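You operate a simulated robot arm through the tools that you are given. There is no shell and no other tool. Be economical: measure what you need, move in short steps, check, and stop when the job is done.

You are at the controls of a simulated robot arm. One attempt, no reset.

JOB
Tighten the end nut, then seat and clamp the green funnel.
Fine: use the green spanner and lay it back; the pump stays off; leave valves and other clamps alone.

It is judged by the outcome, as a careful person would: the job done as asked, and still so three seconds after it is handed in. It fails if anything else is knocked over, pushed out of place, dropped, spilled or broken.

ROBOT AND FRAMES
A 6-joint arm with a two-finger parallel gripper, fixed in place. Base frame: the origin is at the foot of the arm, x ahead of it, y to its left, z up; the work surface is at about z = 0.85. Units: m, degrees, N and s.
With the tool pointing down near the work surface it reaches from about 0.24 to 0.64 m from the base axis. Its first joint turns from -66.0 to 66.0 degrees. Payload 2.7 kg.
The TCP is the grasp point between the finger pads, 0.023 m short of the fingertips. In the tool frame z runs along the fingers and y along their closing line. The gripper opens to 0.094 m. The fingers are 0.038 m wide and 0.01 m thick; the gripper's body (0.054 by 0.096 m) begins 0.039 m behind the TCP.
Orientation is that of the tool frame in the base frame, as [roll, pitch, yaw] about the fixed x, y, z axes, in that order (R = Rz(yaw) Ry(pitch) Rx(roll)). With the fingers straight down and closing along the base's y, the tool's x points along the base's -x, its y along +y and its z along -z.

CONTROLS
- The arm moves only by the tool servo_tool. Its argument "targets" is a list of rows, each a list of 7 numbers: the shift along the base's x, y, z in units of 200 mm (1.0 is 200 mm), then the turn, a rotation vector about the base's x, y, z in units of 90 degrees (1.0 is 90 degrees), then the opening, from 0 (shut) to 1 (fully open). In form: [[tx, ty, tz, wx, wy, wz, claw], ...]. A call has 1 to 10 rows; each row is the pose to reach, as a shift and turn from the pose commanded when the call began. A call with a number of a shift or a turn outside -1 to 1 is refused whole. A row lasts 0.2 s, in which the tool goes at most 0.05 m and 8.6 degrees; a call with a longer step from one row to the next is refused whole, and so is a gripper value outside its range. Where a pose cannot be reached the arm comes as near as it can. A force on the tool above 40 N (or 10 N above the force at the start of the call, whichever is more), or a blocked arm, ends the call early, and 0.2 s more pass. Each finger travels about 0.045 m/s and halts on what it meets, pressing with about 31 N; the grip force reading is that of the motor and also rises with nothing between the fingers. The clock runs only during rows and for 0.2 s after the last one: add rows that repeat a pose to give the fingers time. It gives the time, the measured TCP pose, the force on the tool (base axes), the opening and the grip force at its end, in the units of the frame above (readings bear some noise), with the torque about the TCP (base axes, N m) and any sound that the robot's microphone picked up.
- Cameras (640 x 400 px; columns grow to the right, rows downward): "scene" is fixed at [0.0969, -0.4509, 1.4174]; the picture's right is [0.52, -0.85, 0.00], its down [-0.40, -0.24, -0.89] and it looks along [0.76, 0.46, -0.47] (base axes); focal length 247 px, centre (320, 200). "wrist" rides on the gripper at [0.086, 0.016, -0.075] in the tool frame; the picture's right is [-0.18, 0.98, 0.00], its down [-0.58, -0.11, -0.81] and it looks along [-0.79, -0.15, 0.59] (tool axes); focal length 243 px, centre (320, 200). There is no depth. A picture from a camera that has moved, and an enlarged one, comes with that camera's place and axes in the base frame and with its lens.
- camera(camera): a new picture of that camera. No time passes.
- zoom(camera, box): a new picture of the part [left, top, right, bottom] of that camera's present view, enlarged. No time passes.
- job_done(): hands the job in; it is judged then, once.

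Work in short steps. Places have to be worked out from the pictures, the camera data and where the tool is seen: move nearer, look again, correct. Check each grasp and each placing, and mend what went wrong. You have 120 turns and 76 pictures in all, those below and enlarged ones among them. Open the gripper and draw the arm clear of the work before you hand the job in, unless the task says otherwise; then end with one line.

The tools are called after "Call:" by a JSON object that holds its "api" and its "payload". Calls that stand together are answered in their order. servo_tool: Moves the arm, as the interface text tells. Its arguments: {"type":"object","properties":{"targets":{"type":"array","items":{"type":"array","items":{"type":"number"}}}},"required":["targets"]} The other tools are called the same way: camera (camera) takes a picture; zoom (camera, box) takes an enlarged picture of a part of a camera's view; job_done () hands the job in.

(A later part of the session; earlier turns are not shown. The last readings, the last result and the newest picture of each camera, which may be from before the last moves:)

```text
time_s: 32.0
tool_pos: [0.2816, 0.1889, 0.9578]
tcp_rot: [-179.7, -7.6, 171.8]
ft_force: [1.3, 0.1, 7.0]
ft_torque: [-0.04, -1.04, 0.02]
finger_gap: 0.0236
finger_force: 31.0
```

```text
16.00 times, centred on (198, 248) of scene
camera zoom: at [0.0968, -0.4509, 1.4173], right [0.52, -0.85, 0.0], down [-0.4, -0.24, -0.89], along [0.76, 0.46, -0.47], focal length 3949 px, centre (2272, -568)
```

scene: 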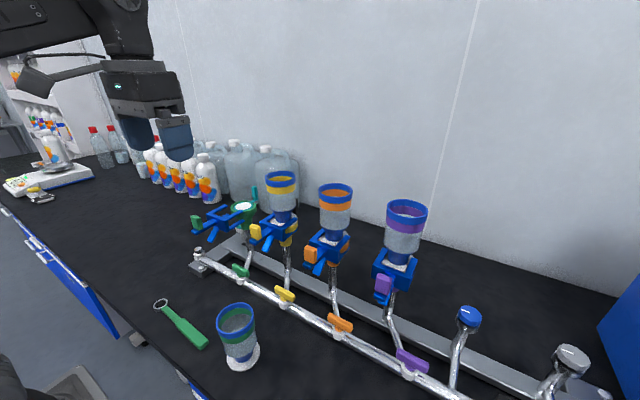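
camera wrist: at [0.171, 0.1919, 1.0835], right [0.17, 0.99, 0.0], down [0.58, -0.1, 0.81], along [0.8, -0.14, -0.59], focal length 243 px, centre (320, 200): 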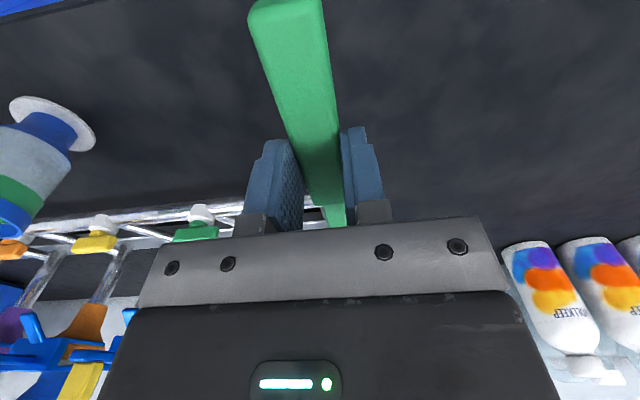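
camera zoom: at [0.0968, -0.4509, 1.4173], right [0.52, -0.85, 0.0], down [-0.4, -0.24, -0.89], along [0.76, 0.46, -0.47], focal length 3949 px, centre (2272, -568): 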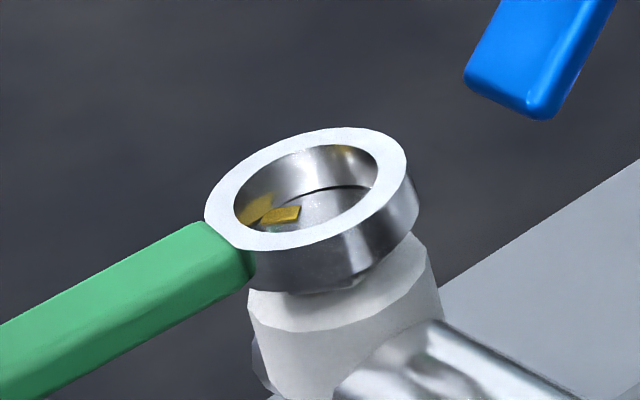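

There's still about 3° nose-up tilt, jamming the ring. I'll lift clear, pitch 5° more so the ring leads level or slightly nose-down, then lower in the same place.

Call:
{"api": "servo_tool", "payload": {"targets": [[0, 0, 0.03, 0, 0, 0, 0], [0, 0, 0.07, 0, 0.03, 0, 0], [0, 0, 0.1, 0, 0.065, 0, 0], [0, 0, 0.1, 0, 0.065, 0, 0]]}}

Call:
{"api": "zoom", "payload": {"camera": "scene", "box": [184, 238, 212, 258]}}

```text
time_s: 33.0
tool_pos: [0.2805, 0.188, 0.9767]
tcp_rot: [-178.9, -13.3, 171.7]
ft_force: [0.6, -0.6, -2.2]
ft_torque: [-0.04, 0.03, 0.0]
finger_gap: 0.0234
finger_force: 31.1
```

```text
16.00 times, centred on (198, 248) of scene
camera zoom: at [0.0969, -0.4509, 1.4174], right [0.52, -0.85, 0.0], down [-0.4, -0.24, -0.89], along [0.76, 0.46, -0.47], focal length 3949 px, centre (2272, -568)
```

zoom: 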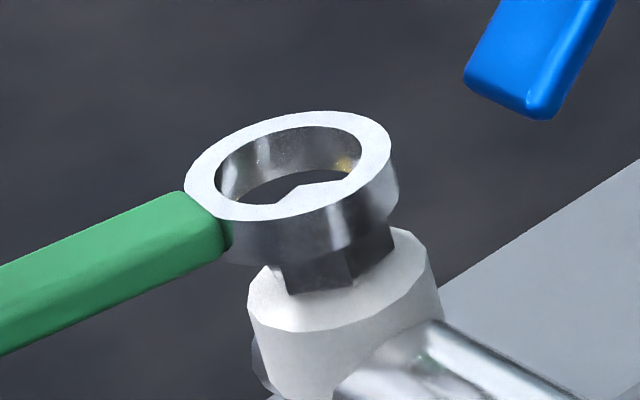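

The ring is now level or slightly nose-down. I'll shift (+5, -0.5) mm to compensate for the pitch, lower 7 mm and look.

Call:
{"api": "servo_tool", "payload": {"targets": [[0.025, -0.0025, 0, 0, 0, 0, 0], [0.025, -0.0025, -0.02, 0, 0, 0, 0], [0.025, -0.0025, -0.035, 0, 0, 0, 0], [0.025, -0.0025, -0.035, 0, 0, 0, 0]]}}

Call:
{"api": "zoom", "payload": {"camera": "scene", "box": [184, 238, 212, 258]}}

```text
time_s: 34.0
tool_pos: [0.2874, 0.189, 0.9718]
tcp_rot: [-179.0, -13.3, 171.7]
ft_force: [-1.9, -1.3, 3.0]
ft_torque: [-0.07, -0.62, -0.12]
finger_gap: 0.0234
finger_force: 31.7
```

```text
16.00 times, centred on (198, 248) of scene
camera zoom: at [0.0968, -0.4509, 1.4173], right [0.52, -0.85, 0.0], down [-0.4, -0.24, -0.89], along [0.76, 0.46, -0.47], focal length 3949 px, centre (2272, -568)
```

zoom: 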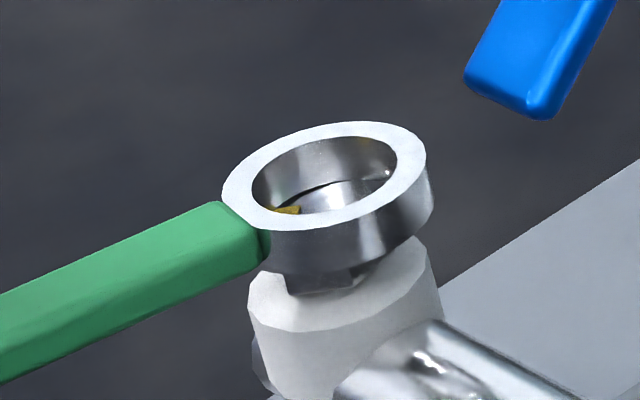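

Light contact now, and very close to concentric. I'll go 1 mm to image left and lower 5 mm.

Call:
{"api": "servo_tool", "payload": {"targets": [[-0.004, 0.004, 0.0, 0, 0, 0, 0], [-0.005, 0.005, -0.01, 0, 0, 0, 0], [-0.005, 0.005, -0.025, 0, 0, 0, 0], [-0.005, 0.005, -0.025, 0, 0, 0, 0]]}}

Call:
{"api": "zoom", "payload": {"camera": "scene", "box": [184, 238, 212, 258]}}

```text
time_s: 35.0
tool_pos: [0.286, 0.1885, 0.9652]
tcp_rot: [-178.8, -13.2, 171.7]
ft_force: [4.7, -3.5, 6.8]
ft_torque: [-0.22, -1.26, -0.41]
finger_gap: 0.0235
finger_force: 30.7
```

```text
16.00 times, centred on (198, 248) of scene
camera zoom: at [0.0969, -0.451, 1.4173], right [0.52, -0.85, 0.0], down [-0.4, -0.24, -0.89], along [0.76, 0.46, -0.47], focal length 3949 px, centre (2272, -568)
```

zoom: 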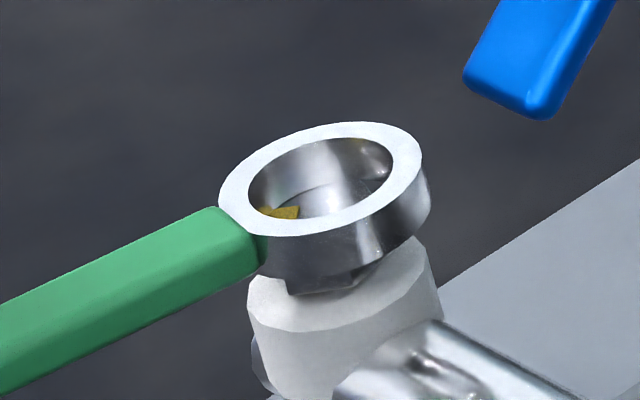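

The side force now shows the ring is captured around the nut top. I'll undo half the nudge and rotate clockwise about the nut under light pressure to see whether it drops or bites.

Call:
{"api": "servo_tool", "payload": {"targets": [[0.0035, -0.0035, 0, 0, 0, 0, 0], [0.0145, 0.055, 0, 0, 0, -0.0556, 0], [0.0305, 0.112, -0.003, 0, 0, -0.111, 0], [0.052, 0.167, -0.006, 0, 0, -0.1667, 0], [0.0775, 0.2205, -0.01, 0, 0, -0.222, 0], [0.0775, 0.2205, -0.01, 0, 0, -0.222, 0]]}}

Call:
{"api": "zoom", "payload": {"camera": "scene", "box": [184, 238, 212, 258]}}

```text
time_s: 36.4
tool_pos: [0.3003, 0.2325, 0.9638]
tcp_rot: [-178.8, -13.4, 151.5]
ft_force: [-5.2, 0.3, 6.2]
ft_torque: [-0.35, -0.82, -0.19]
finger_gap: 0.0233
finger_force: 31.2
```

```text
16.00 times, centred on (198, 248) of scene
camera zoom: at [0.0966, -0.4509, 1.4174], right [0.52, -0.85, 0.0], down [-0.4, -0.24, -0.89], along [0.76, 0.46, -0.47], focal length 3949 px, centre (2272, -568)
```

zoom: 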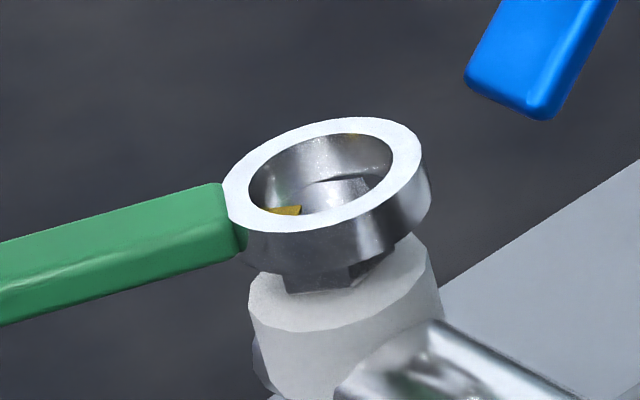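

Thinking about it, the side forces match friction: the ring's underside is resting on top of the nut. By picture its centre should go about (-1.5, +0.5) mm, so I'll do a small search around that point under light pressure.

Call:
{"api": "servo_tool", "payload": {"targets": [[-0.0075, 0.0025, 0, 0, 0, 0, 0], [-0.0025, 0.0025, -0.003, 0, 0, 0, 0], [-0.0075, 0.0075, -0.003, 0, 0, 0, 0], [-0.0125, 0.0025, -0.003, 0, 0, 0, 0], [-0.0075, -0.0025, -0.003, 0, 0, 0, 0], [-0.0075, 0.0025, -0.003, 0, 0, 0, 0], [-0.0075, 0.0025, -0.003, 0, 0, 0, 0]]}}

```text
time_s: 38.0
tool_pos: [0.2995, 0.2353, 0.9626]
tcp_rot: [-178.8, -13.3, 151.7]
ft_force: [-4.2, 2.5, 4.9]
ft_torque: [-0.17, -0.62, 0.16]
finger_gap: 0.0237
finger_force: 31.0
```

A steady side force of (-4, +2.5) N remains. I'll follow it by about (-1.5, +1) mm, still pressing lightly.

Call:
{"api": "servo_tool", "payload": {"targets": [[-0.004, 0.003, -0.003, 0, 0, 0, 0], [-0.0075, 0.005, -0.005, 0, 0, 0, 0], [-0.0075, 0.005, -0.008, 0, 0, 0, 0], [-0.0075, 0.005, -0.01, 0, 0, 0, 0]]}}

Call:
{"api": "zoom", "payload": {"camera": "scene", "box": [184, 238, 212, 258]}}

```text
time_s: 39.0
tool_pos: [0.2991, 0.2354, 0.9614]
tcp_rot: [-179.1, -13.3, 151.7]
ft_force: [5.8, -5.0, 8.1]
ft_torque: [-0.62, -1.32, -0.3]
finger_gap: 0.0234
finger_force: 31.5
```

```text
16.00 times, centred on (198, 248) of scene
camera zoom: at [0.0969, -0.451, 1.4173], right [0.52, -0.85, 0.0], down [-0.4, -0.24, -0.89], along [0.76, 0.46, -0.47], focal length 3949 px, centre (2272, -568)
```

zoom: 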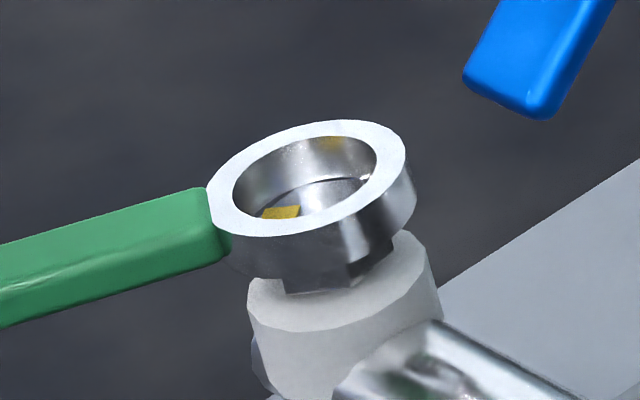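

Measured again, the nut is about 27.7 mm across corners against a 27.3 mm hole, so the ring must be aligned with the hex to drop. The corners lie at about 21° mod 60, so headings near -39° or -9° should fit. I'll recentre and sweep through -39° under light pressure.

Call:
{"api": "servo_tool", "payload": {"targets": [[0.0045, -0.0075, 0.005, 0, 0, 0, 0], [0.039, 0.0495, 0.003, 0, 0, -0.0622, 0], [0.074, 0.097, 0.0, 0, 0, -0.118, 0], [0.1135, 0.1415, 0.0, 0, 0, -0.173, 0], [0.074, 0.097, -0.003, 0, 0, -0.118, 0], [0.074, 0.097, -0.003, 0, 0, -0.118, 0]]}}

Call:
{"api": "zoom", "payload": {"camera": "scene", "box": [184, 238, 212, 258]}}

```text
time_s: 40.4
tool_pos: [0.3124, 0.2543, 0.9607]
tcp_rot: [-178.9, -13.4, 140.9]
ft_force: [0.6, -0.1, 0.1]
ft_torque: [-0.05, -0.06, 0.0]
finger_gap: 0.0231
finger_force: 30.7
```

```text
16.00 times, centred on (198, 248) of scene
camera zoom: at [0.0969, -0.4509, 1.4174], right [0.52, -0.85, 0.0], down [-0.4, -0.24, -0.89], along [0.76, 0.46, -0.47], focal length 3949 px, centre (2272, -568)
```

zoom: 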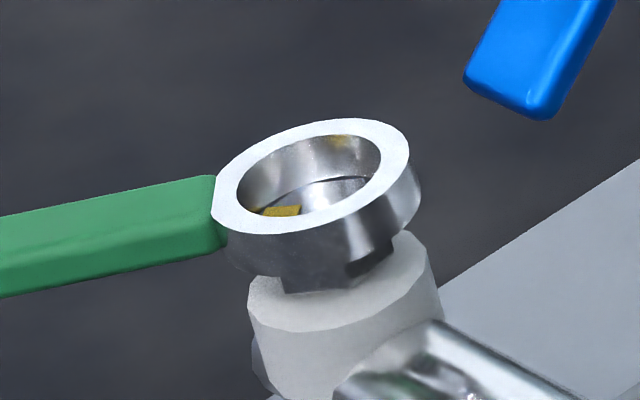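

The ring rests with no load. I'll nudge it 1 mm to image right, press about 3 mm and wiggle ±5° about the nut.

Call:
{"api": "servo_tool", "payload": {"targets": [[0.0025, -0.004, -0.008, 0, 0, 0, 0], [0.022, 0.0182, -0.011, 0, 0, -0.0278, 0], [0.042, 0.0405, -0.013, 0, 0, -0.0556, 0], [0.0025, -0.004, -0.013, 0, 0, 0, 0], [-0.033, -0.0515, -0.015, 0, 0, 0.0556, 0], [0.0025, -0.004, -0.015, 0, 0, 0, 0], [0.0025, -0.004, -0.015, 0, 0, 0, 0]]}}

Call:
{"api": "zoom", "payload": {"camera": "scene", "box": [184, 238, 212, 258]}}

```text
time_s: 42.0
tool_pos: [0.3136, 0.2528, 0.9569]
tcp_rot: [-178.7, -13.3, 141.0]
ft_force: [-1.1, -1.6, 7.1]
ft_torque: [-0.55, -0.66, -0.22]
finger_gap: 0.0234
finger_force: 31.1
```

```text
16.00 times, centred on (198, 248) of scene
camera zoom: at [0.0967, -0.4509, 1.4173], right [0.52, -0.85, 0.0], down [-0.4, -0.24, -0.89], along [0.76, 0.46, -0.47], focal length 3949 px, centre (2272, -568)
```

zoom: 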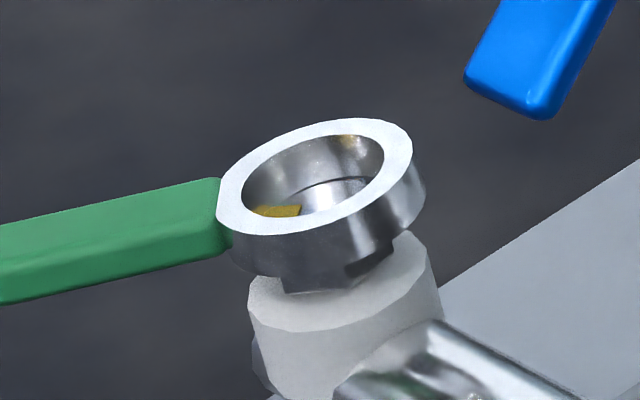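

By geometry it is centred within 0.5 mm, but the ring is again about 5° nose-up from pad slip. I'll lift, pitch 5° about the axis across the spanner to level it, and repeat the wiggle gently.

Call:
{"api": "servo_tool", "payload": {"targets": [[0, 0, 0.025, 0, 0, 0, 0], [0.005, -0.004, 0.08, 0.035, 0.043, 0, 0], [0.005, -0.004, 0.06, 0.035, 0.043, 0, 0], [0.005, -0.004, 0.053, 0.035, 0.043, 0, 0], [0.0445, 0.0405, 0.05, 0.035, 0.043, -0.0556, 0], [0.005, -0.004, 0.05, 0.035, 0.043, 0, 0], [-0.0305, -0.0515, 0.049, 0.035, 0.043, 0.0556, 0], [0.005, -0.004, 0.048, 0.035, 0.043, 0, 0], [0.005, -0.004, 0.048, 0.035, 0.043, 0, 0]]}}

Call:
{"api": "zoom", "payload": {"camera": "scene", "box": [184, 238, 212, 258]}}

```text
time_s: 44.0
tool_pos: [0.3136, 0.2521, 0.967]
tcp_rot: [-178.8, -18.4, 141.2]
ft_force: [-2.9, 2.7, 7.8]
ft_torque: [-0.56, -0.9, -0.01]
finger_gap: 0.0233
finger_force: 31.1
```

```text
16.00 times, centred on (198, 248) of scene
camera zoom: at [0.0967, -0.4508, 1.4174], right [0.52, -0.85, 0.0], down [-0.4, -0.24, -0.89], along [0.76, 0.46, -0.47], focal length 3949 px, centre (2272, -568)
```

zoom: 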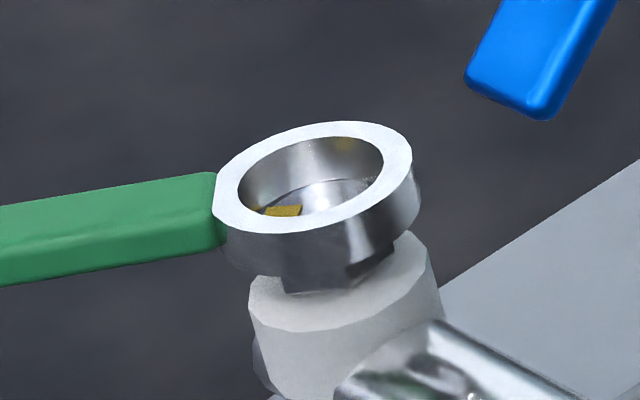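

The ring is level and rests squarely on the nut within about 0.6 mm; clearance must be tiny, so I'll do a fine spiral at lower pressure.

Call:
{"api": "servo_tool", "payload": {"targets": [[0.0015, -0.0025, 0.006, 0, 0, 0, 0], [0.0045, -0.0025, 0.004, 0, 0, 0, 0], [0.003, 0.0, 0.004, 0, 0, 0, 0], [0.0, 0.0, 0.004, 0, 0, 0, 0], [-0.0015, -0.0025, 0.004, 0, 0, 0, 0], [0.0, -0.005, 0.004, 0, 0, 0, 0], [0.003, -0.005, 0.004, 0, 0, 0, 0], [0.0075, -0.0025, 0.004, 0, 0, 0, 0], [0.0075, -0.0075, 0.004, 0, 0, 0, 0], [0.0015, -0.0075, 0.003, 0, 0, 0, 0]]}}

```text
time_s: 46.2
tool_pos: [0.3158, 0.251, 0.9694]
tcp_rot: [-179.0, -18.2, 141.1]
ft_force: [-0.5, -1.0, -1.2]
ft_torque: [-0.01, 0.04, 0.01]
finger_gap: 0.0232
finger_force: 31.4
```

No contact at the moment. I'll lower 3 mm and read the force.

Call:
{"api": "servo_tool", "payload": {"targets": [[0, 0, -0.006, 0, 0, 0, 0], [0, 0, -0.012, 0, 0, 0, 0], [0, 0, -0.016, 0, 0, 0, 0], [0, 0, -0.016, 0, 0, 0, 0]]}}

Call:
{"api": "zoom", "payload": {"camera": "scene", "box": [184, 238, 212, 258]}}

```text
time_s: 47.2
tool_pos: [0.3157, 0.2519, 0.9637]
tcp_rot: [-179.0, -18.4, 141.2]
ft_force: [-1.7, 1.2, 7.2]
ft_torque: [-0.59, -0.98, 0.11]
finger_gap: 0.0235
finger_force: 31.1
```

```text
16.00 times, centred on (198, 248) of scene
camera zoom: at [0.0967, -0.4509, 1.4174], right [0.52, -0.85, 0.0], down [-0.4, -0.24, -0.89], along [0.76, 0.46, -0.47], focal length 3949 px, centre (2272, -568)
```

zoom: 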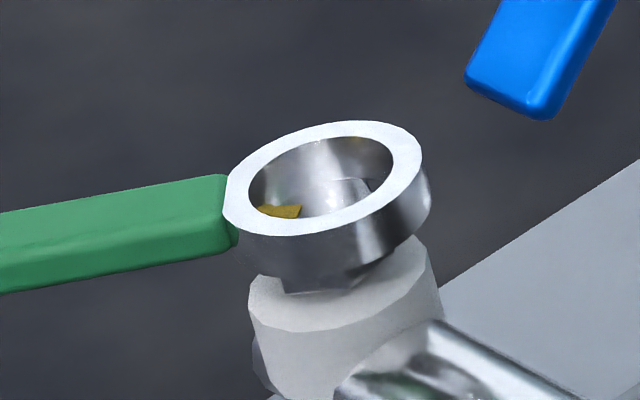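

The nut centre now lies about 1.2 mm to image left of the ring. I'll spiral tightly around that under steady light contact.

Call:
{"api": "servo_tool", "payload": {"targets": [[-0.003, 0.005, 0.005, 0, 0, 0, 0], [-0.001, 0.005, 0.004, 0, 0, 0, 0], [-0.002, 0.0067, 0.003, 0, 0, 0, 0], [-0.004, 0.0067, 0.003, 0, 0, 0, 0], [-0.005, 0.005, 0.002, 0, 0, 0, 0], [-0.004, 0.0033, 0.002, 0, 0, 0, 0], [-0.002, 0.0033, 0.002, 0, 0, 0, 0], [0.001, 0.005, 0.001, 0, 0, 0, 0], [-0.003, 0.009, 0.001, 0, 0, 0, 0], [-0.003, 0.005, 0.001, 0, 0, 0, 0]]}}

```text
time_s: 49.4
tool_pos: [0.3142, 0.2523, 0.9642]
tcp_rot: [-178.9, -18.3, 141.1]
ft_force: [0.5, -0.7, -1.4]
ft_torque: [0.03, 0.01, -0.04]
finger_gap: 0.0233
finger_force: 31.0
```

Contact is gone at a height where it pressed before, so it may have dropped. I'll lower further in small steps.

Call:
{"api": "servo_tool", "payload": {"targets": [[0, 0, -0.01, 0, 0, 0, 0], [0, 0, -0.02, 0, 0, 0, 0], [0, 0, -0.02, 0, 0, 0, 0]]}}

Call:
{"api": "zoom", "payload": {"camera": "scene", "box": [184, 238, 212, 258]}}

```text
time_s: 50.2
tool_pos: [0.3142, 0.2519, 0.9615]
tcp_rot: [-179.1, -18.3, 141.1]
ft_force: [-6.1, 2.0, 13.4]
ft_torque: [-0.91, -1.13, -0.24]
finger_gap: 0.0239
finger_force: 31.5
```

```text
16.00 times, centred on (198, 248) of scene
camera zoom: at [0.0965, -0.4509, 1.4174], right [0.52, -0.85, 0.0], down [-0.4, -0.24, -0.89], along [0.76, 0.46, -0.47], focal length 3949 px, centre (2272, -568)
```

zoom: 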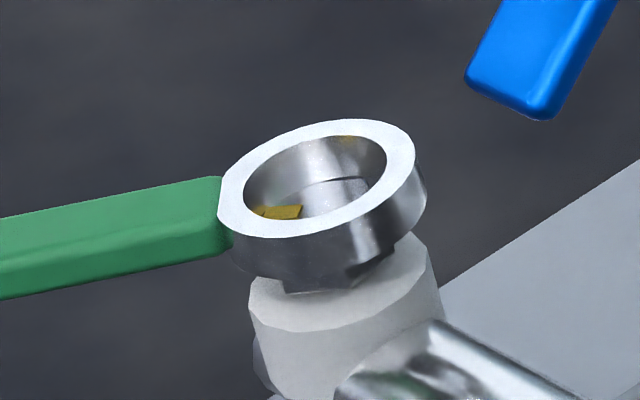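

The nut's visible edges have changed since the start, so the ring's friction has turned it. I'll lift the spanner clear and re-measure the nut's orientation.

Call:
{"api": "servo_tool", "payload": {"targets": [[0, 0, 0.05, 0, 0, 0, 0], [-0.03, 0.03, 0.15, 0, 0, 0, 0], [-0.15, 0.12, 0.25, 0, 0, 0, 0], [-0.25, 0.15, 0.25, 0, 0, 0, 0], [-0.25, 0.15, 0.25, 0, 0, 0, 0]]}}

Call:
{"api": "zoom", "payload": {"camera": "scene", "box": [184, 238, 212, 258]}}

Call:
{"api": "zoom", "payload": {"camera": "scene", "box": [130, 215, 210, 265]}}

```text
time_s: 51.4
tool_pos: [0.2643, 0.2814, 1.01]
tcp_rot: [-179.0, -18.3, 141.0]
ft_force: [-0.1, 0.1, -1.0]
ft_torque: [-0.03, 0.02, 0.01]
finger_gap: 0.0236
finger_force: 31.5
```

```text
16.00 times, centred on (198, 248) of scene
camera zoom: at [0.0969, -0.4509, 1.4174], right [0.52, -0.85, 0.0], down [-0.4, -0.24, -0.89], along [0.76, 0.46, -0.47], focal length 3949 px, centre (2272, -568)
```

zoom: 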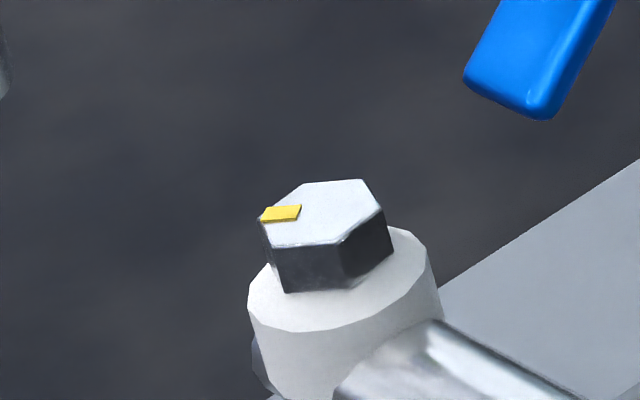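

```text
8.00 times, centred on (170, 240) of scene
camera zoom: at [0.0969, -0.4509, 1.4174], right [0.52, -0.85, 0.0], down [-0.4, -0.24, -0.89], along [0.76, 0.46, -0.47], focal length 1975 px, centre (1520, -120)
```

zoom: 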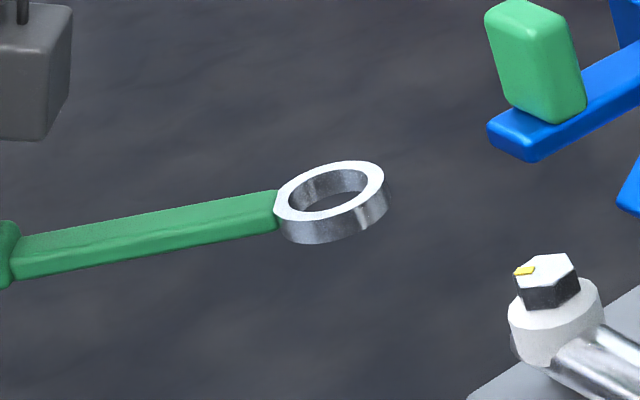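

Measured now: the nut is 23 mm across corners with corners at about 10° mod 60, centred in the arm frame near (0.4118, 0.1711). The hole is probably a hex profile, so I'll go to heading -50° without touching, hover just above and check.

Call:
{"api": "servo_tool", "payload": {"targets": [[0.1, -0.02, 0, 0, 0, -0.05, 0], [0.2, -0.04, 0, 0, 0, -0.1, 0], [0.3275, -0.063, 0, 0, 0, -0.122, 0], [0.3275, -0.063, -0.1, 0, 0, -0.122, 0], [0.3275, -0.063, -0.19, 0, 0, -0.122, 0], [0.3275, -0.063, -0.19, 0, 0, -0.122, 0]]}}

Call:
{"api": "zoom", "payload": {"camera": "scene", "box": [184, 238, 212, 258]}}

```text
time_s: 52.8
tool_pos: [0.3296, 0.2699, 0.9727]
tcp_rot: [-178.9, -18.4, 130.0]
ft_force: [-0.5, -0.1, -0.8]
ft_torque: [0.02, 0.01, 0.02]
finger_gap: 0.0234
finger_force: 31.8
```

```text
16.00 times, centred on (198, 248) of scene
camera zoom: at [0.0969, -0.4509, 1.4174], right [0.52, -0.85, 0.0], down [-0.4, -0.24, -0.89], along [0.76, 0.46, -0.47], focal length 3949 px, centre (2272, -568)
```

zoom: 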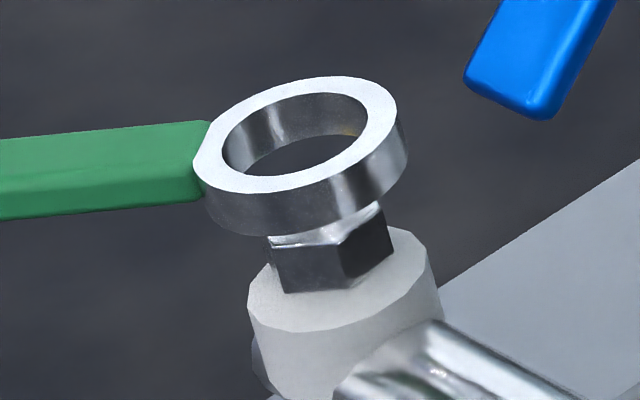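

Essentially concentric. I'll lower straight down to contact.

Call:
{"api": "servo_tool", "payload": {"targets": [[0.0015, -0.0025, -0.02, 0, 0, 0, 0], [0.0015, -0.0025, -0.04, 0, 0, 0, 0], [0.0015, -0.0025, -0.055, 0, 0, 0, 0], [0.0015, -0.0025, -0.055, 0, 0, 0, 0]]}}

Call:
{"api": "zoom", "payload": {"camera": "scene", "box": [184, 238, 212, 258]}}

```text
time_s: 53.8
tool_pos: [0.3306, 0.2696, 0.9614]
tcp_rot: [-178.8, -18.4, 130.1]
ft_force: [0.4, 1.0, -1.8]
ft_torque: [0.01, 0.02, -0.03]
finger_gap: 0.0235
finger_force: 31.0
```

```text
16.00 times, centred on (198, 248) of scene
camera zoom: at [0.0969, -0.4509, 1.4174], right [0.52, -0.85, 0.0], down [-0.4, -0.24, -0.89], along [0.76, 0.46, -0.47], focal length 3949 px, centre (2272, -568)
```

zoom: 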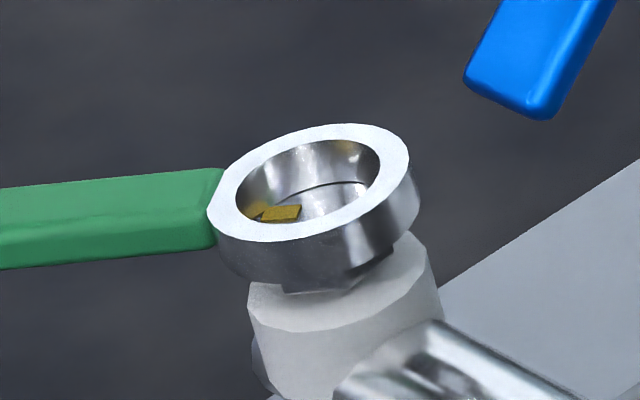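

Still free, with the ring bottom right at the nut top. I'll lower further.

Call:
{"api": "servo_tool", "payload": {"targets": [[0.0015, -0.0025, -0.01, 0, 0, 0, 0], [0.0015, -0.0025, -0.02, 0, 0, 0, 0], [0.0015, -0.0025, -0.02, 0, 0, 0, 0]]}}

```text
time_s: 54.6
tool_pos: [0.3299, 0.2695, 0.9572]
tcp_rot: [-178.9, -18.3, 130.0]
ft_force: [-4.7, 4.4, 5.5]
ft_torque: [-0.46, -0.42, 0.02]
finger_gap: 0.024
finger_force: 30.9
```

The side force points back along the handle, so the near wall is touching. I'll ease up 1 mm, move 1.2 mm back along the handle and lower.

Call:
{"api": "servo_tool", "payload": {"targets": [[0, 0, 0.008, 0, 0, 0, 0], [-0.004, 0.0046, 0.008, 0, 0, 0, 0], [-0.004, 0.0046, -0.005, 0, 0, 0, 0], [-0.004, 0.0046, -0.01, 0, 0, 0, 0], [-0.004, 0.0046, -0.01, 0, 0, 0, 0]]}}

Call:
{"api": "zoom", "payload": {"camera": "scene", "box": [184, 238, 212, 258]}}

```text
time_s: 55.8
tool_pos: [0.3301, 0.2693, 0.9554]
tcp_rot: [-179.0, -18.4, 130.2]
ft_force: [-0.6, -1.7, 10.2]
ft_torque: [-1.04, -0.89, -0.23]
finger_gap: 0.0238
finger_force: 30.5
```

```text
16.00 times, centred on (198, 248) of scene
camera zoom: at [0.0967, -0.451, 1.4173], right [0.52, -0.85, 0.0], down [-0.4, -0.24, -0.89], along [0.76, 0.46, -0.47], focal length 3949 px, centre (2272, -568)
```

zoom: 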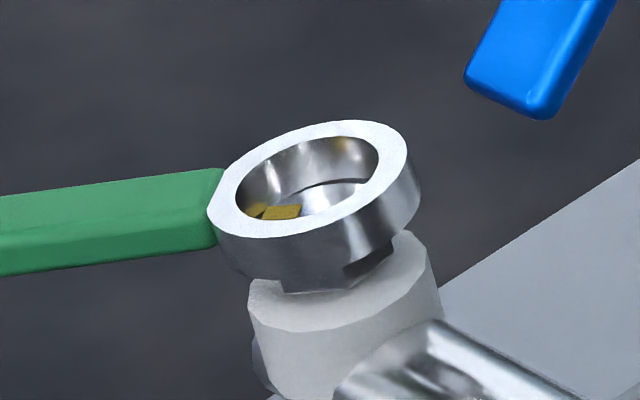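

On re-measuring, the ring is about 11 mm thick, so its underside is already 3-4 mm below the nut top, partly over the nut. I'll test engagement by turning clockwise 30° about the nut with light pressure and watching the torque and the yellow mark.

Call:
{"api": "servo_tool", "payload": {"targets": [[0.0445, 0.0335, 0.003, 0, 0, -0.0556, 0], [0.091, 0.0635, 0.003, 0, 0, -0.1111, 0], [0.1405, 0.0895, 0.002, 0, 0, -0.1667, 0], [0.192, 0.1105, 0.002, 0, 0, -0.2222, 0], [0.245, 0.1275, 0.001, 0, 0, -0.2778, 0], [0.2995, 0.1395, 0, 0, 0, -0.3333, 0], [0.2995, 0.1395, 0, 0, 0, -0.3333, 0]]}}

Call:
{"api": "zoom", "payload": {"camera": "scene", "box": [184, 238, 212, 258]}}

```text
time_s: 57.4
tool_pos: [0.3897, 0.2987, 0.9541]
tcp_rot: [-178.8, -18.3, 100.0]
ft_force: [-2.2, 0.7, 1.9]
ft_torque: [-0.3, 0.02, -0.21]
finger_gap: 0.0238
finger_force: 31.2
```

```text
16.00 times, centred on (198, 248) of scene
camera zoom: at [0.0968, -0.4509, 1.4174], right [0.52, -0.85, 0.0], down [-0.4, -0.24, -0.89], along [0.76, 0.46, -0.47], focal length 3949 px, centre (2272, -568)
```

zoom: 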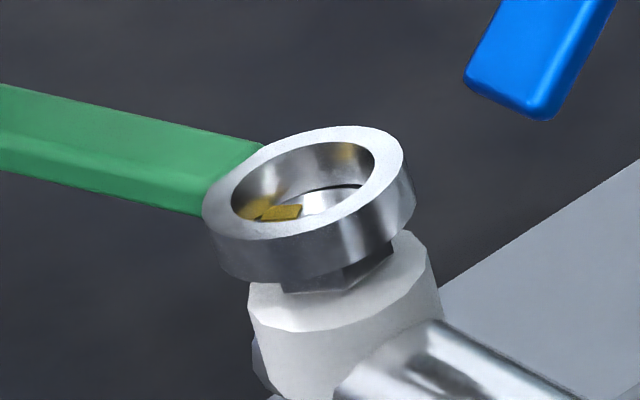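

The nut didn't follow, so the ring isn't locked on. At this heading the relative angle is the flat-aligned case, so I'll lower here with a small ±5° wiggle.

Call:
{"api": "servo_tool", "payload": {"targets": [[0.005, -0.005, -0.005, 0, 0, 0, 0], [0.005, -0.005, -0.01, 0, 0, 0, 0], [-0.05, -0.02, -0.012, 0, 0, 0.0556, 0], [0.005, -0.005, -0.012, 0, 0, 0, 0], [0.06, 0.003, -0.013, 0, 0, -0.0556, 0], [0.005, -0.005, -0.013, 0, 0, 0, 0], [0.005, -0.005, -0.013, 0, 0, 0, 0]]}}

Call:
{"api": "zoom", "payload": {"camera": "scene", "box": [184, 238, 212, 258]}}

```text
time_s: 59.0
tool_pos: [0.3911, 0.296, 0.953]
tcp_rot: [-179.0, -18.3, 100.1]
ft_force: [1.2, 0.7, 5.5]
ft_torque: [-0.81, -0.18, 0.17]
finger_gap: 0.0234
finger_force: 31.0
```

```text
16.00 times, centred on (198, 248) of scene
camera zoom: at [0.0968, -0.4509, 1.4174], right [0.52, -0.85, 0.0], down [-0.4, -0.24, -0.89], along [0.76, 0.46, -0.47], focal length 3949 px, centre (2272, -568)
```

zoom: 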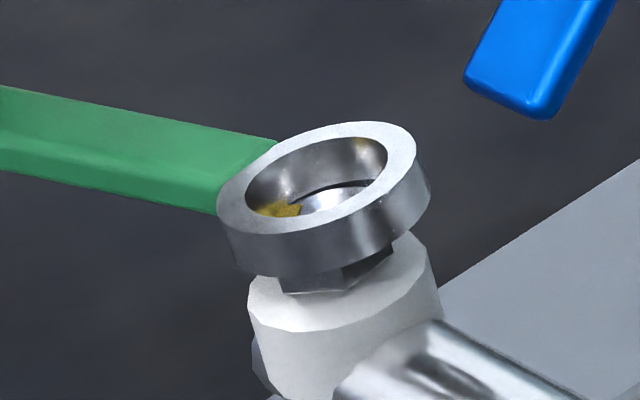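

My torque readings put the contact about 115 mm from the TCP, the handle side of the ring, so visual centring may be biased along the view. I'll level the nose, unload, and probe sideways with force instead.

Call:
{"api": "servo_tool", "payload": {"targets": [[0, 0, 0.02, 0.0, 0.0, 0, 0], [0.001, -0.005, 0.055, 0.0437, 0.0077, 0, 0], [0.001, -0.005, 0.05, 0.0437, 0.0077, 0, 0], [0.001, -0.005, 0.05, 0.0437, 0.0077, 0, 0]]}}

Call:
{"api": "servo_tool", "payload": {"targets": [[0, 0, -0.01, 0, 0, 0, 0], [0, 0, -0.01, 0, 0, 0, 0]]}}

```text
time_s: 60.0
tool_pos: [0.3915, 0.296, 0.9619]
tcp_rot: [-178.9, -22.3, 100.2]
ft_force: [0.5, -0.1, -1.9]
ft_torque: [0.0, 0.0, 0.0]
finger_gap: 0.0235
finger_force: 30.6
```

```text
time_s: 60.6
tool_pos: [0.3917, 0.2944, 0.9607]
tcp_rot: [-178.8, -22.2, 100.1]
ft_force: [0.2, -0.3, -1.1]
ft_torque: [0.02, 0.0, -0.03]
finger_gap: 0.0237
finger_force: 31.0
```

Free so far. I'll step down to find the contact height.

Call:
{"api": "servo_tool", "payload": {"targets": [[0, 0, -0.005, 0, 0, 0, 0], [0, 0, -0.01, 0, 0, 0, 0], [0, 0, -0.01, 0, 0, 0, 0]]}}

Call:
{"api": "servo_tool", "payload": {"targets": [[0, 0, -0.005, 0, 0, 0, 0], [0, 0, -0.01, 0, 0, 0, 0], [0, 0, -0.01, 0, 0, 0, 0]]}}

```text
time_s: 61.4
tool_pos: [0.3913, 0.2946, 0.9584]
tcp_rot: [-178.9, -22.4, 100.2]
ft_force: [-1.6, -0.5, 10.9]
ft_torque: [-1.32, -0.22, -0.2]
finger_gap: 0.0234
finger_force: 31.0
```

```text
time_s: 62.2
tool_pos: [0.3912, 0.296, 0.9571]
tcp_rot: [-178.9, -22.4, 100.3]
ft_force: [0.3, 2.6, 8.6]
ft_torque: [-1.09, -0.23, 0.16]
finger_gap: 0.0236
finger_force: 31.3
```

To stop the pad slip I'll regrip nearer the ring. First I'll lift, back away from the manifold, and swing round to lay the spanner at its original place.

Call:
{"api": "servo_tool", "payload": {"targets": [[0, 0, 0.1, 0, 0, 0, 0], [0, 0, 0.3, 0, 0, 0, 0], [-0.1, -0.02, 0.4, 0, 0, 0, 0], [-0.3, -0.1, 0.4, 0, 0, 0, 0], [-0.5, -0.2, 0.4, 0, 0, 0, 0], [-0.65, -0.25, 0.4, 0, 0, 0, 0]]}}

Call:
{"api": "servo_tool", "payload": {"targets": [[0, 0, 0, 0, 0, 0.0924, 0], [0, 0, 0, 0, 0, 0.1848, 0], [0, 0, 0, 0, 0, 0.2772, 0], [0, 0, 0, 0, 0, 0.3696, 0], [0, 0, 0, 0, 0, 0.462, 0], [0, 0, 0, 0, 0, 0.5544, 0], [0, 0, 0, 0, 0, 0.6468, 0], [0, 0, 0, 0, 0, 0.7392, 0], [0, 0, 0, 0, 0, 0.8316, 0], [0, 0, 0, 0, 0, 0.924, 0]]}}

Call:
{"api": "servo_tool", "payload": {"targets": [[0, -0.05, 0, 0, 0, 0.0924, 0], [0, -0.1, 0, 0, 0, 0.1848, 0], [0, -0.2, 0, 0, 0, 0.2772, 0], [0, -0.3, 0, 0, 0, 0.3696, 0], [0, -0.4, 0, 0, 0, 0.462, 0], [0, -0.5, 0, 0, 0, 0.5544, 0], [0, -0.6, 0, 0, 0, 0.6468, 0], [0, -0.7, 0, 0, 0, 0.7392, 0], [0, -0.8, 0, 0, 0, 0.8316, 0], [0, -0.95, 0, 0, 0, 0.924, 0]]}}

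```text
time_s: 63.6
tool_pos: [0.2589, 0.2444, 1.0367]
tcp_rot: [-178.9, -22.2, 100.1]
ft_force: [0.3, 0.8, -1.3]
ft_torque: [-0.03, -0.02, -0.02]
finger_gap: 0.0235
finger_force: 30.9
```

```text
time_s: 65.8
tool_pos: [0.2607, 0.2452, 1.0366]
tcp_rot: [-178.8, -22.2, -176.6]
ft_force: [-0.9, -0.1, -0.9]
ft_torque: [0.01, 0.01, 0.01]
finger_gap: 0.0234
finger_force: 30.8
```

```text
time_s: 68.0
tool_pos: [0.2625, 0.0551, 1.0364]
tcp_rot: [-178.9, -22.3, -93.4]
ft_force: [-0.7, -1.2, -1.4]
ft_torque: [0.0, 0.01, 0.0]
finger_gap: 0.0237
finger_force: 30.3
```

I'm over the table near its original place. I'll lower to just above the surface and check levelness.

Call:
{"api": "servo_tool", "payload": {"targets": [[-0.015, -0.1, -0.1, 0, 0, 0, 0], [-0.015, -0.15, -0.3, 0, 0, 0, 0], [-0.015, -0.15, -0.5, 0, 0, 0, 0], [-0.015, -0.15, -0.65, 0, 0, 0, 0], [-0.015, -0.15, -0.73, 0, 0, 0, 0], [-0.015, -0.15, -0.73, 0, 0, 0, 0]]}}

Call:
{"api": "zoom", "payload": {"camera": "scene", "box": [130, 270, 250, 370]}}

```text
time_s: 69.4
tool_pos: [0.2581, 0.0253, 0.8907]
tcp_rot: [-178.9, -22.2, -93.6]
ft_force: [0.5, 0.0, -1.2]
ft_torque: [-0.03, -0.02, -0.01]
finger_gap: 0.0236
finger_force: 31.2
```

```text
4.00 times, centred on (190, 320) of scene
camera zoom: at [0.0969, -0.4509, 1.4174], right [0.52, -0.85, 0.0], down [-0.4, -0.24, -0.89], along [0.76, 0.46, -0.47], focal length 987 px, centre (840, -280)
```

zoom: 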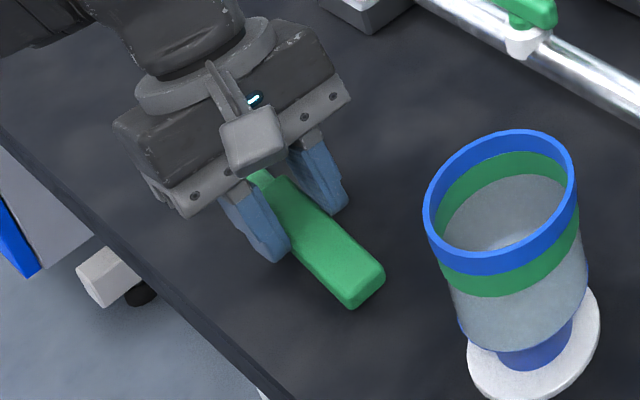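

I'll lower in small steps until the spanner touches the table.

Call:
{"api": "servo_tool", "payload": {"targets": [[0, 0, -0.015, 0, 0, 0, 0], [0, 0, -0.03, 0, 0, 0, 0], [0, 0, -0.04, 0, 0, 0, 0], [0, 0, -0.04, 0, 0, 0, 0]]}}

Call:
{"api": "servo_tool", "payload": {"targets": [[0, 0, -0.008, 0, 0, 0, 0], [0, 0, -0.015, 0, 0, 0, 0], [0, 0, -0.015, 0, 0, 0, 0]]}}

```text
time_s: 70.4
tool_pos: [0.2583, 0.0264, 0.8827]
tcp_rot: [-178.8, -22.3, -93.7]
ft_force: [-0.3, 0.0, -1.9]
ft_torque: [-0.01, -0.01, 0.01]
finger_gap: 0.0236
finger_force: 30.1
```

```text
time_s: 71.2
tool_pos: [0.257, 0.0249, 0.8793]
tcp_rot: [-178.9, -22.4, -93.6]
ft_force: [-1.3, 2.9, 9.0]
ft_torque: [-0.65, 0.18, -0.05]
finger_gap: 0.0237
finger_force: 31.0
```

The handle end touches first, so the spanner was slightly nose-up in the grip. I'll open here, raise, and straighten the tool to vertical.

Call:
{"api": "servo_tool", "payload": {"targets": [[0, 0, 0.002, 0, 0, 0, 0.3], [0, 0, 0.002, 0, 0, 0, 0.6], [0, 0, 0.002, 0, 0, 0, 0.8], [0, 0, 0.002, 0, 0, 0, 0.9], [0, 0, 0.002, 0, 0, 0, 0.9], [0, 0, 0.1, 0, 0, 0, 0.9], [0, 0, 0.3, 0, 0, 0, 0.9]]}}

Call:
{"api": "servo_tool", "payload": {"targets": [[0, 0.06, 0, 0.08, 0, 0, 0.9], [0, 0.12, 0, 0.16, 0, 0, 0.9], [0, 0.2, 0, 0.248, 0, 0, 0.9], [0, 0.2, 0, 0.248, 0, 0, 0.9]]}}

```text
time_s: 72.8
tool_pos: [0.2574, 0.0256, 0.9396]
tcp_rot: [-179.0, -22.3, -93.6]
ft_force: [0.0, -0.1, -0.1]
ft_torque: [0.01, -0.01, 0.03]
finger_gap: 0.0844
finger_force: 0.1
```

```text
time_s: 73.8
tool_pos: [0.259, 0.0659, 0.9403]
tcp_rot: [179.8, 0.1, -93.3]
ft_force: [-0.3, -0.2, -1.5]
ft_torque: [0.0, -0.01, -0.01]
finger_gap: 0.0847
finger_force: 0.0
```

The tool is vertical again. A wrist picture will locate the spanner and show the ring hole.

Call:
{"api": "camera", "payload": {"camera": "wrist"}}

```text
16 pictures are left
camera wrist: at [0.2368, -0.0198, 1.015], right [-0.97, 0.24, 0.0], down [0.15, 0.57, 0.81], along [0.19, 0.78, -0.59], focal length 243 px, centre (320, 200)
```

wrist: 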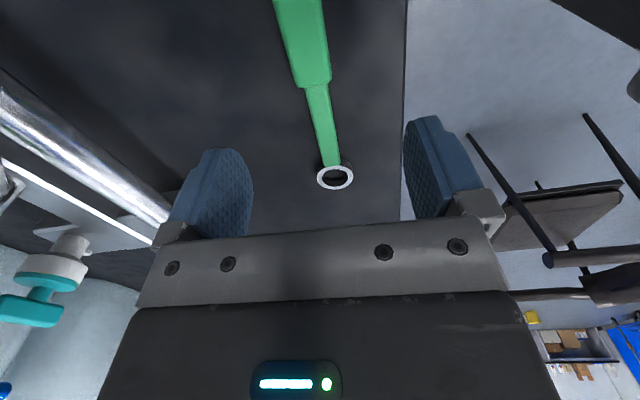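

The ring is at about (0.264, 0.1535) and the axis is tilted 3.6°. I'll grip the shank 60 mm from the ring centre, at about (0.260, 0.094).

Call:
{"api": "servo_tool", "payload": {"targets": [[0.006, 0.08, -0.05, 0, 0, -0.004, 0.7], [0.006, 0.138, -0.2, 0, 0, -0.004, 0.5], [0.006, 0.138, -0.322, 0, 0, -0.004, 0.4], [0.006, 0.138, -0.322, 0, 0, -0.004, 0.2], [0.006, 0.138, -0.322, 0, 0, -0.004, 0.0], [0.006, 0.138, -0.322, 0, 0, -0.004, 0.0], [0.006, 0.138, -0.322, 0, 0, -0.004, 0.0], [0.006, 0.138, -0.322, 0, 0, -0.004, 0.0]]}}

```text
time_s: 75.6
tool_pos: [0.2588, 0.0928, 0.875]
tcp_rot: [179.7, -0.2, -93.7]
ft_force: [0.7, 0.2, -0.5]
ft_torque: [0.09, -0.03, -0.04]
finger_gap: 0.0154
finger_force: 31.3
```

Gripped at 15.4 mm, 61 mm from the ring centre and level. I'll lift and swing towards heading -30° near the nut.

Call:
{"api": "servo_tool", "payload": {"targets": [[0, 0, 0.1, 0, 0, 0, 0], [0, 0, 0.3, 0, 0, 0, 0], [0, 0, 0.5, 0, 0, 0, 0], [0, 0.1, 0.7, 0, 0, 0, 0], [0.1, 0.3, 0.75, 0, 0, 0, 0], [0.2, 0.5, 0.75, 0, 0, 0, 0]]}}

Call:
{"api": "servo_tool", "payload": {"targets": [[0, 0, 0, 0, 0, -0.09, 0], [0, 0, 0, 0, 0, -0.18, 0], [0, 0, 0, 0, 0, -0.27, 0], [0, 0, 0, 0, 0, -0.36, 0], [0, 0, 0, 0, 0, -0.45, 0], [0, 0, 0, 0, 0, -0.54, 0], [0, 0, 0, 0, 0, -0.63, 0], [0, 0, 0, 0, 0, -0.72, 0], [0, 0, 0, 0, 0, -0.81, 0], [0, 0, 0, 0, 0, -0.9, 0]]}}

Call:
{"api": "servo_tool", "payload": {"targets": [[0, 0, 0, 0, 0, -0.09, 0], [0, 0, 0, 0, 0, -0.18, 0], [0, 0, 0, 0, 0, -0.27, 0], [0, 0, 0, 0, 0, -0.36, 0], [0, 0, 0, 0, 0, -0.395, 0]]}}

```text
time_s: 77.0
tool_pos: [0.2991, 0.1926, 1.0252]
tcp_rot: [179.8, -0.2, -93.7]
ft_force: [0.1, 0.2, -1.1]
ft_torque: [0.09, -0.02, 0.0]
finger_gap: 0.0155
finger_force: 31.0
```

```text
time_s: 79.2
tool_pos: [0.2976, 0.1931, 1.0251]
tcp_rot: [179.7, 0.0, -174.8]
ft_force: [-0.4, 0.0, -2.0]
ft_torque: [0.01, -0.11, 0.0]
finger_gap: 0.0154
finger_force: 31.5
```

```text
time_s: 80.4
tool_pos: [0.2985, 0.1923, 1.0262]
tcp_rot: [179.7, -0.1, 149.7]
ft_force: [0.2, -0.3, -0.6]
ft_torque: [-0.07, -0.06, 0.01]
finger_gap: 0.0158
finger_force: 31.1
```

I'll move over the nut, stopping about 10 mm above the expected contact.

Call:
{"api": "servo_tool", "payload": {"targets": [[0.15, 0.02, 0, 0, 0, 0, 0], [0.303, 0.0465, 0, 0, 0, 0, 0], [0.303, 0.0465, -0.15, 0, 0, 0, 0], [0.303, 0.0465, -0.28, 0, 0, 0, 0], [0.303, 0.0465, -0.28, 0, 0, 0, 0]]}}

Call:
{"api": "zoom", "payload": {"camera": "scene", "box": [184, 238, 212, 258]}}

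```text
time_s: 81.6
tool_pos: [0.3591, 0.2018, 0.9689]
tcp_rot: [179.6, 0.1, 149.8]
ft_force: [0.1, -0.2, -1.2]
ft_torque: [-0.02, -0.09, -0.03]
finger_gap: 0.0155
finger_force: 30.6
```

```text
16.00 times, centred on (198, 248) of scene
camera zoom: at [0.0969, -0.4509, 1.4174], right [0.52, -0.85, 0.0], down [-0.4, -0.24, -0.89], along [0.76, 0.46, -0.47], focal length 3949 px, centre (2272, -568)
```

zoom: 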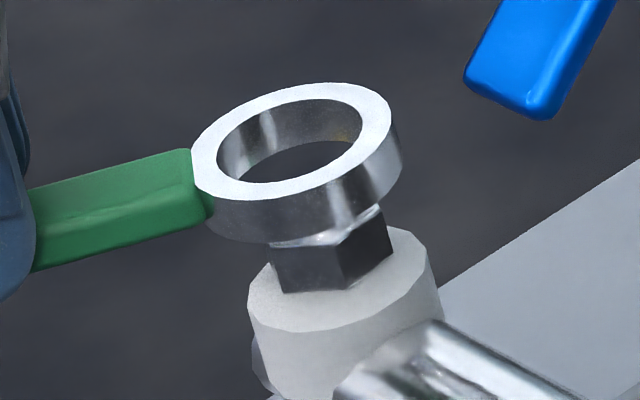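

The ring is 1.7 mm to image left of the concentric line. I'll correct (+1.5, -0.8) mm and lower to find contact with this stiffer grip.

Call:
{"api": "servo_tool", "payload": {"targets": [[0.0075, -0.004, 0, 0, 0, 0, 0], [0.0075, -0.004, -0.02, 0, 0, 0, 0], [0.0075, -0.004, -0.03, 0, 0, 0, 0], [0.0075, -0.004, -0.03, 0, 0, 0, 0]]}}

Call:
{"api": "servo_tool", "payload": {"targets": [[0, 0, -0.005, 0, 0, 0, 0], [0, 0, -0.01, 0, 0, 0, 0], [0, 0, -0.01, 0, 0, 0, 0]]}}

```text
time_s: 82.6
tool_pos: [0.362, 0.2017, 0.9634]
tcp_rot: [179.8, 0.0, 149.8]
ft_force: [0.0, -0.4, -1.2]
ft_torque: [-0.01, -0.12, -0.02]
finger_gap: 0.0152
finger_force: 30.9
```

```text
time_s: 83.4
tool_pos: [0.3596, 0.2005, 0.9615]
tcp_rot: [179.9, -0.1, 149.7]
ft_force: [-0.8, 0.8, -2.0]
ft_torque: [-0.03, -0.06, -0.01]
finger_gap: 0.0153
finger_force: 31.7
```

Still free; I'll keep stepping down.

Call:
{"api": "servo_tool", "payload": {"targets": [[0, 0, -0.005, 0, 0, 0, 0], [0, 0, -0.01, 0, 0, 0, 0], [0, 0, -0.01, 0, 0, 0, 0]]}}

Call:
{"api": "servo_tool", "payload": {"targets": [[0, 0, -0.005, 0, 0, 0, 0], [0, 0, -0.01, 0, 0, 0, 0], [0, 0, -0.01, 0, 0, 0, 0]]}}

```text
time_s: 84.2
tool_pos: [0.3604, 0.2016, 0.9584]
tcp_rot: [179.8, -0.2, 149.8]
ft_force: [0.1, -0.6, -0.7]
ft_torque: [-0.05, -0.09, -0.01]
finger_gap: 0.0155
finger_force: 30.8
```

```text
time_s: 85.0
tool_pos: [0.3612, 0.2017, 0.9583]
tcp_rot: [179.5, 0.0, 149.9]
ft_force: [-4.7, -1.7, 15.2]
ft_torque: [-0.41, -0.69, -0.21]
finger_gap: 0.0157
finger_force: 31.1
```

Contact at TCP z≈0.9583 with 15 N, located on the handle side of the ring. One picture to see the true state.

Call:
{"api": "zoom", "payload": {"camera": "scene", "box": [184, 238, 212, 258]}}

```text
16.00 times, centred on (198, 248) of scene
camera zoom: at [0.0965, -0.451, 1.4173], right [0.52, -0.85, 0.0], down [-0.4, -0.24, -0.89], along [0.76, 0.46, -0.47], focal length 3949 px, centre (2272, -568)
```

zoom: 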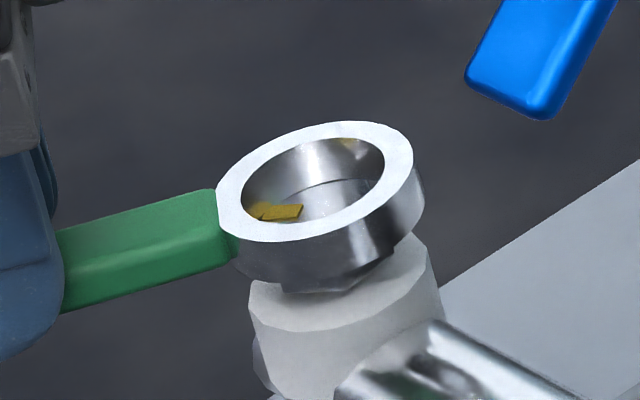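

Comparing contact points across all headings, the contact is always on the ring's +y side, so the ring has been about 4 mm too near the camera, hidden by the viewing angle. I'll lift 3 mm, shift (+1.2, +3.6) mm and lower.

Call:
{"api": "servo_tool", "payload": {"targets": [[0, 0, 0.02, 0, 0, 0, 0], [0.006, 0.018, 0.02, 0, 0, 0, 0], [0.006, 0.018, 0.005, 0, 0, 0, 0], [0.006, 0.018, 0, 0, 0, 0, 0], [0.006, 0.018, 0, 0, 0, 0, 0]]}}

Call:
{"api": "servo_tool", "payload": {"targets": [[0, 0, -0.007, 0, 0, 0, 0], [0, 0, -0.015, 0, 0, 0, 0], [0, 0, -0.015, 0, 0, 0, 0]]}}

```text
time_s: 86.2
tool_pos: [0.3621, 0.2046, 0.9568]
tcp_rot: [179.8, -0.1, 149.7]
ft_force: [-0.4, -0.2, -1.3]
ft_torque: [-0.04, -0.06, 0.01]
finger_gap: 0.0158
finger_force: 30.5
```

```text
time_s: 87.0
tool_pos: [0.3619, 0.2047, 0.9539]
tcp_rot: [179.8, -0.2, 149.9]
ft_force: [-0.4, 1.0, -1.7]
ft_torque: [-0.03, -0.06, 0.0]
finger_gap: 0.0153
finger_force: 30.5
```

It's free and lower than ever before, so the ring is going over the nut. I'll continue down.

Call:
{"api": "servo_tool", "payload": {"targets": [[0, 0, -0.007, 0, 0, 0, 0], [0, 0, -0.015, 0, 0, 0, 0], [0, 0, -0.015, 0, 0, 0, 0]]}}

Call:
{"api": "servo_tool", "payload": {"targets": [[0, 0, -0.005, 0, 0, 0, 0], [0, 0, -0.01, 0, 0, 0, 0], [0, 0, -0.01, 0, 0, 0, 0]]}}

```text
time_s: 87.8
tool_pos: [0.3618, 0.2044, 0.9507]
tcp_rot: [179.9, -0.2, 149.8]
ft_force: [-0.4, -0.7, -0.9]
ft_torque: [-0.04, -0.1, 0.05]
finger_gap: 0.0153
finger_force: 31.1
```

```text
time_s: 88.6
tool_pos: [0.3621, 0.2045, 0.9485]
tcp_rot: [179.8, -0.1, 149.7]
ft_force: [-0.6, 0.5, -1.7]
ft_torque: [-0.06, -0.05, 0.03]
finger_gap: 0.0156
finger_force: 31.1
```

The ring is now about 10 mm down around the nut. I'll turn clockwise 30° about the nut and check the torque and sound.

Call:
{"api": "servo_tool", "payload": {"targets": [[0.017, 0.0265, 0, 0, 0, -0.0667, 0], [0.037, 0.051, 0, 0, 0, -0.1333, 0], [0.0595, 0.074, 0, 0, 0, -0.2, 0], [0.0845, 0.094, 0, 0, 0, -0.2667, 0], [0.111, 0.111, 0, 0, 0, -0.3333, 0]]}}

Call:
{"api": "zoom", "payload": {"camera": "scene", "box": [184, 238, 212, 258]}}

```text
time_s: 89.8
tool_pos: [0.3843, 0.2281, 0.9501]
tcp_rot: [179.7, 0.0, 119.7]
ft_force: [0.0, -1.2, -0.7]
ft_torque: [-0.02, 0.0, 0.02]
finger_gap: 0.0154
finger_force: 30.7
```

```text
16.00 times, centred on (198, 248) of scene
camera zoom: at [0.0969, -0.4509, 1.4174], right [0.52, -0.85, 0.0], down [-0.4, -0.24, -0.89], along [0.76, 0.46, -0.47], focal length 3949 px, centre (2272, -568)
```

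zoom: 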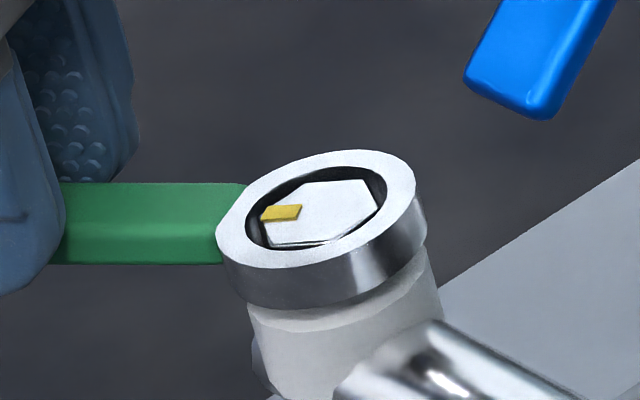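

The ring is properly round the nut but the mark hasn't moved; perhaps it must be fully seated. I'll lower to contact with the collar, then turn another 30°.

Call:
{"api": "servo_tool", "payload": {"targets": [[0, 0, -0.007, 0, 0, 0, 0], [0, 0, -0.015, 0, 0, 0, 0], [0, 0, -0.02, 0, 0, 0, 0], [0, 0, -0.02, 0, 0, 0, 0]]}}

```text
time_s: 90.8
tool_pos: [0.3847, 0.2274, 0.9464]
tcp_rot: [179.4, -0.2, 119.8]
ft_force: [-3.5, -0.6, 30.7]
ft_torque: [-0.11, -0.05, -0.16]
finger_gap: 0.0154
finger_force: 30.7
```

A 30 N reaction with almost no torque means something right under the fingers rather than the ring. I'll ease up 2 mm and look.

Call:
{"api": "servo_tool", "payload": {"targets": [[0, 0, 0.01, 0, 0, 0, 0], [0, 0, 0.01, 0, 0, 0, 0]]}}

Call:
{"api": "zoom", "payload": {"camera": "scene", "box": [160, 205, 240, 275]}}

```text
time_s: 91.4
tool_pos: [0.3833, 0.2278, 0.9476]
tcp_rot: [179.7, -0.1, 119.9]
ft_force: [4.2, 3.9, 12.3]
ft_torque: [0.71, 0.13, 0.29]
finger_gap: 0.0155
finger_force: 30.9
```

```text
5.71 times, centred on (200, 240) of scene
camera zoom: at [0.0968, -0.4509, 1.4173], right [0.52, -0.85, 0.0], down [-0.4, -0.24, -0.89], along [0.76, 0.46, -0.47], focal length 1410 px, centre (1006, -29)
```

zoom: 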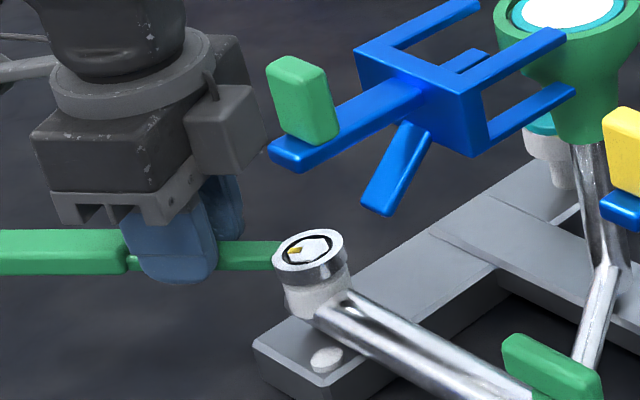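

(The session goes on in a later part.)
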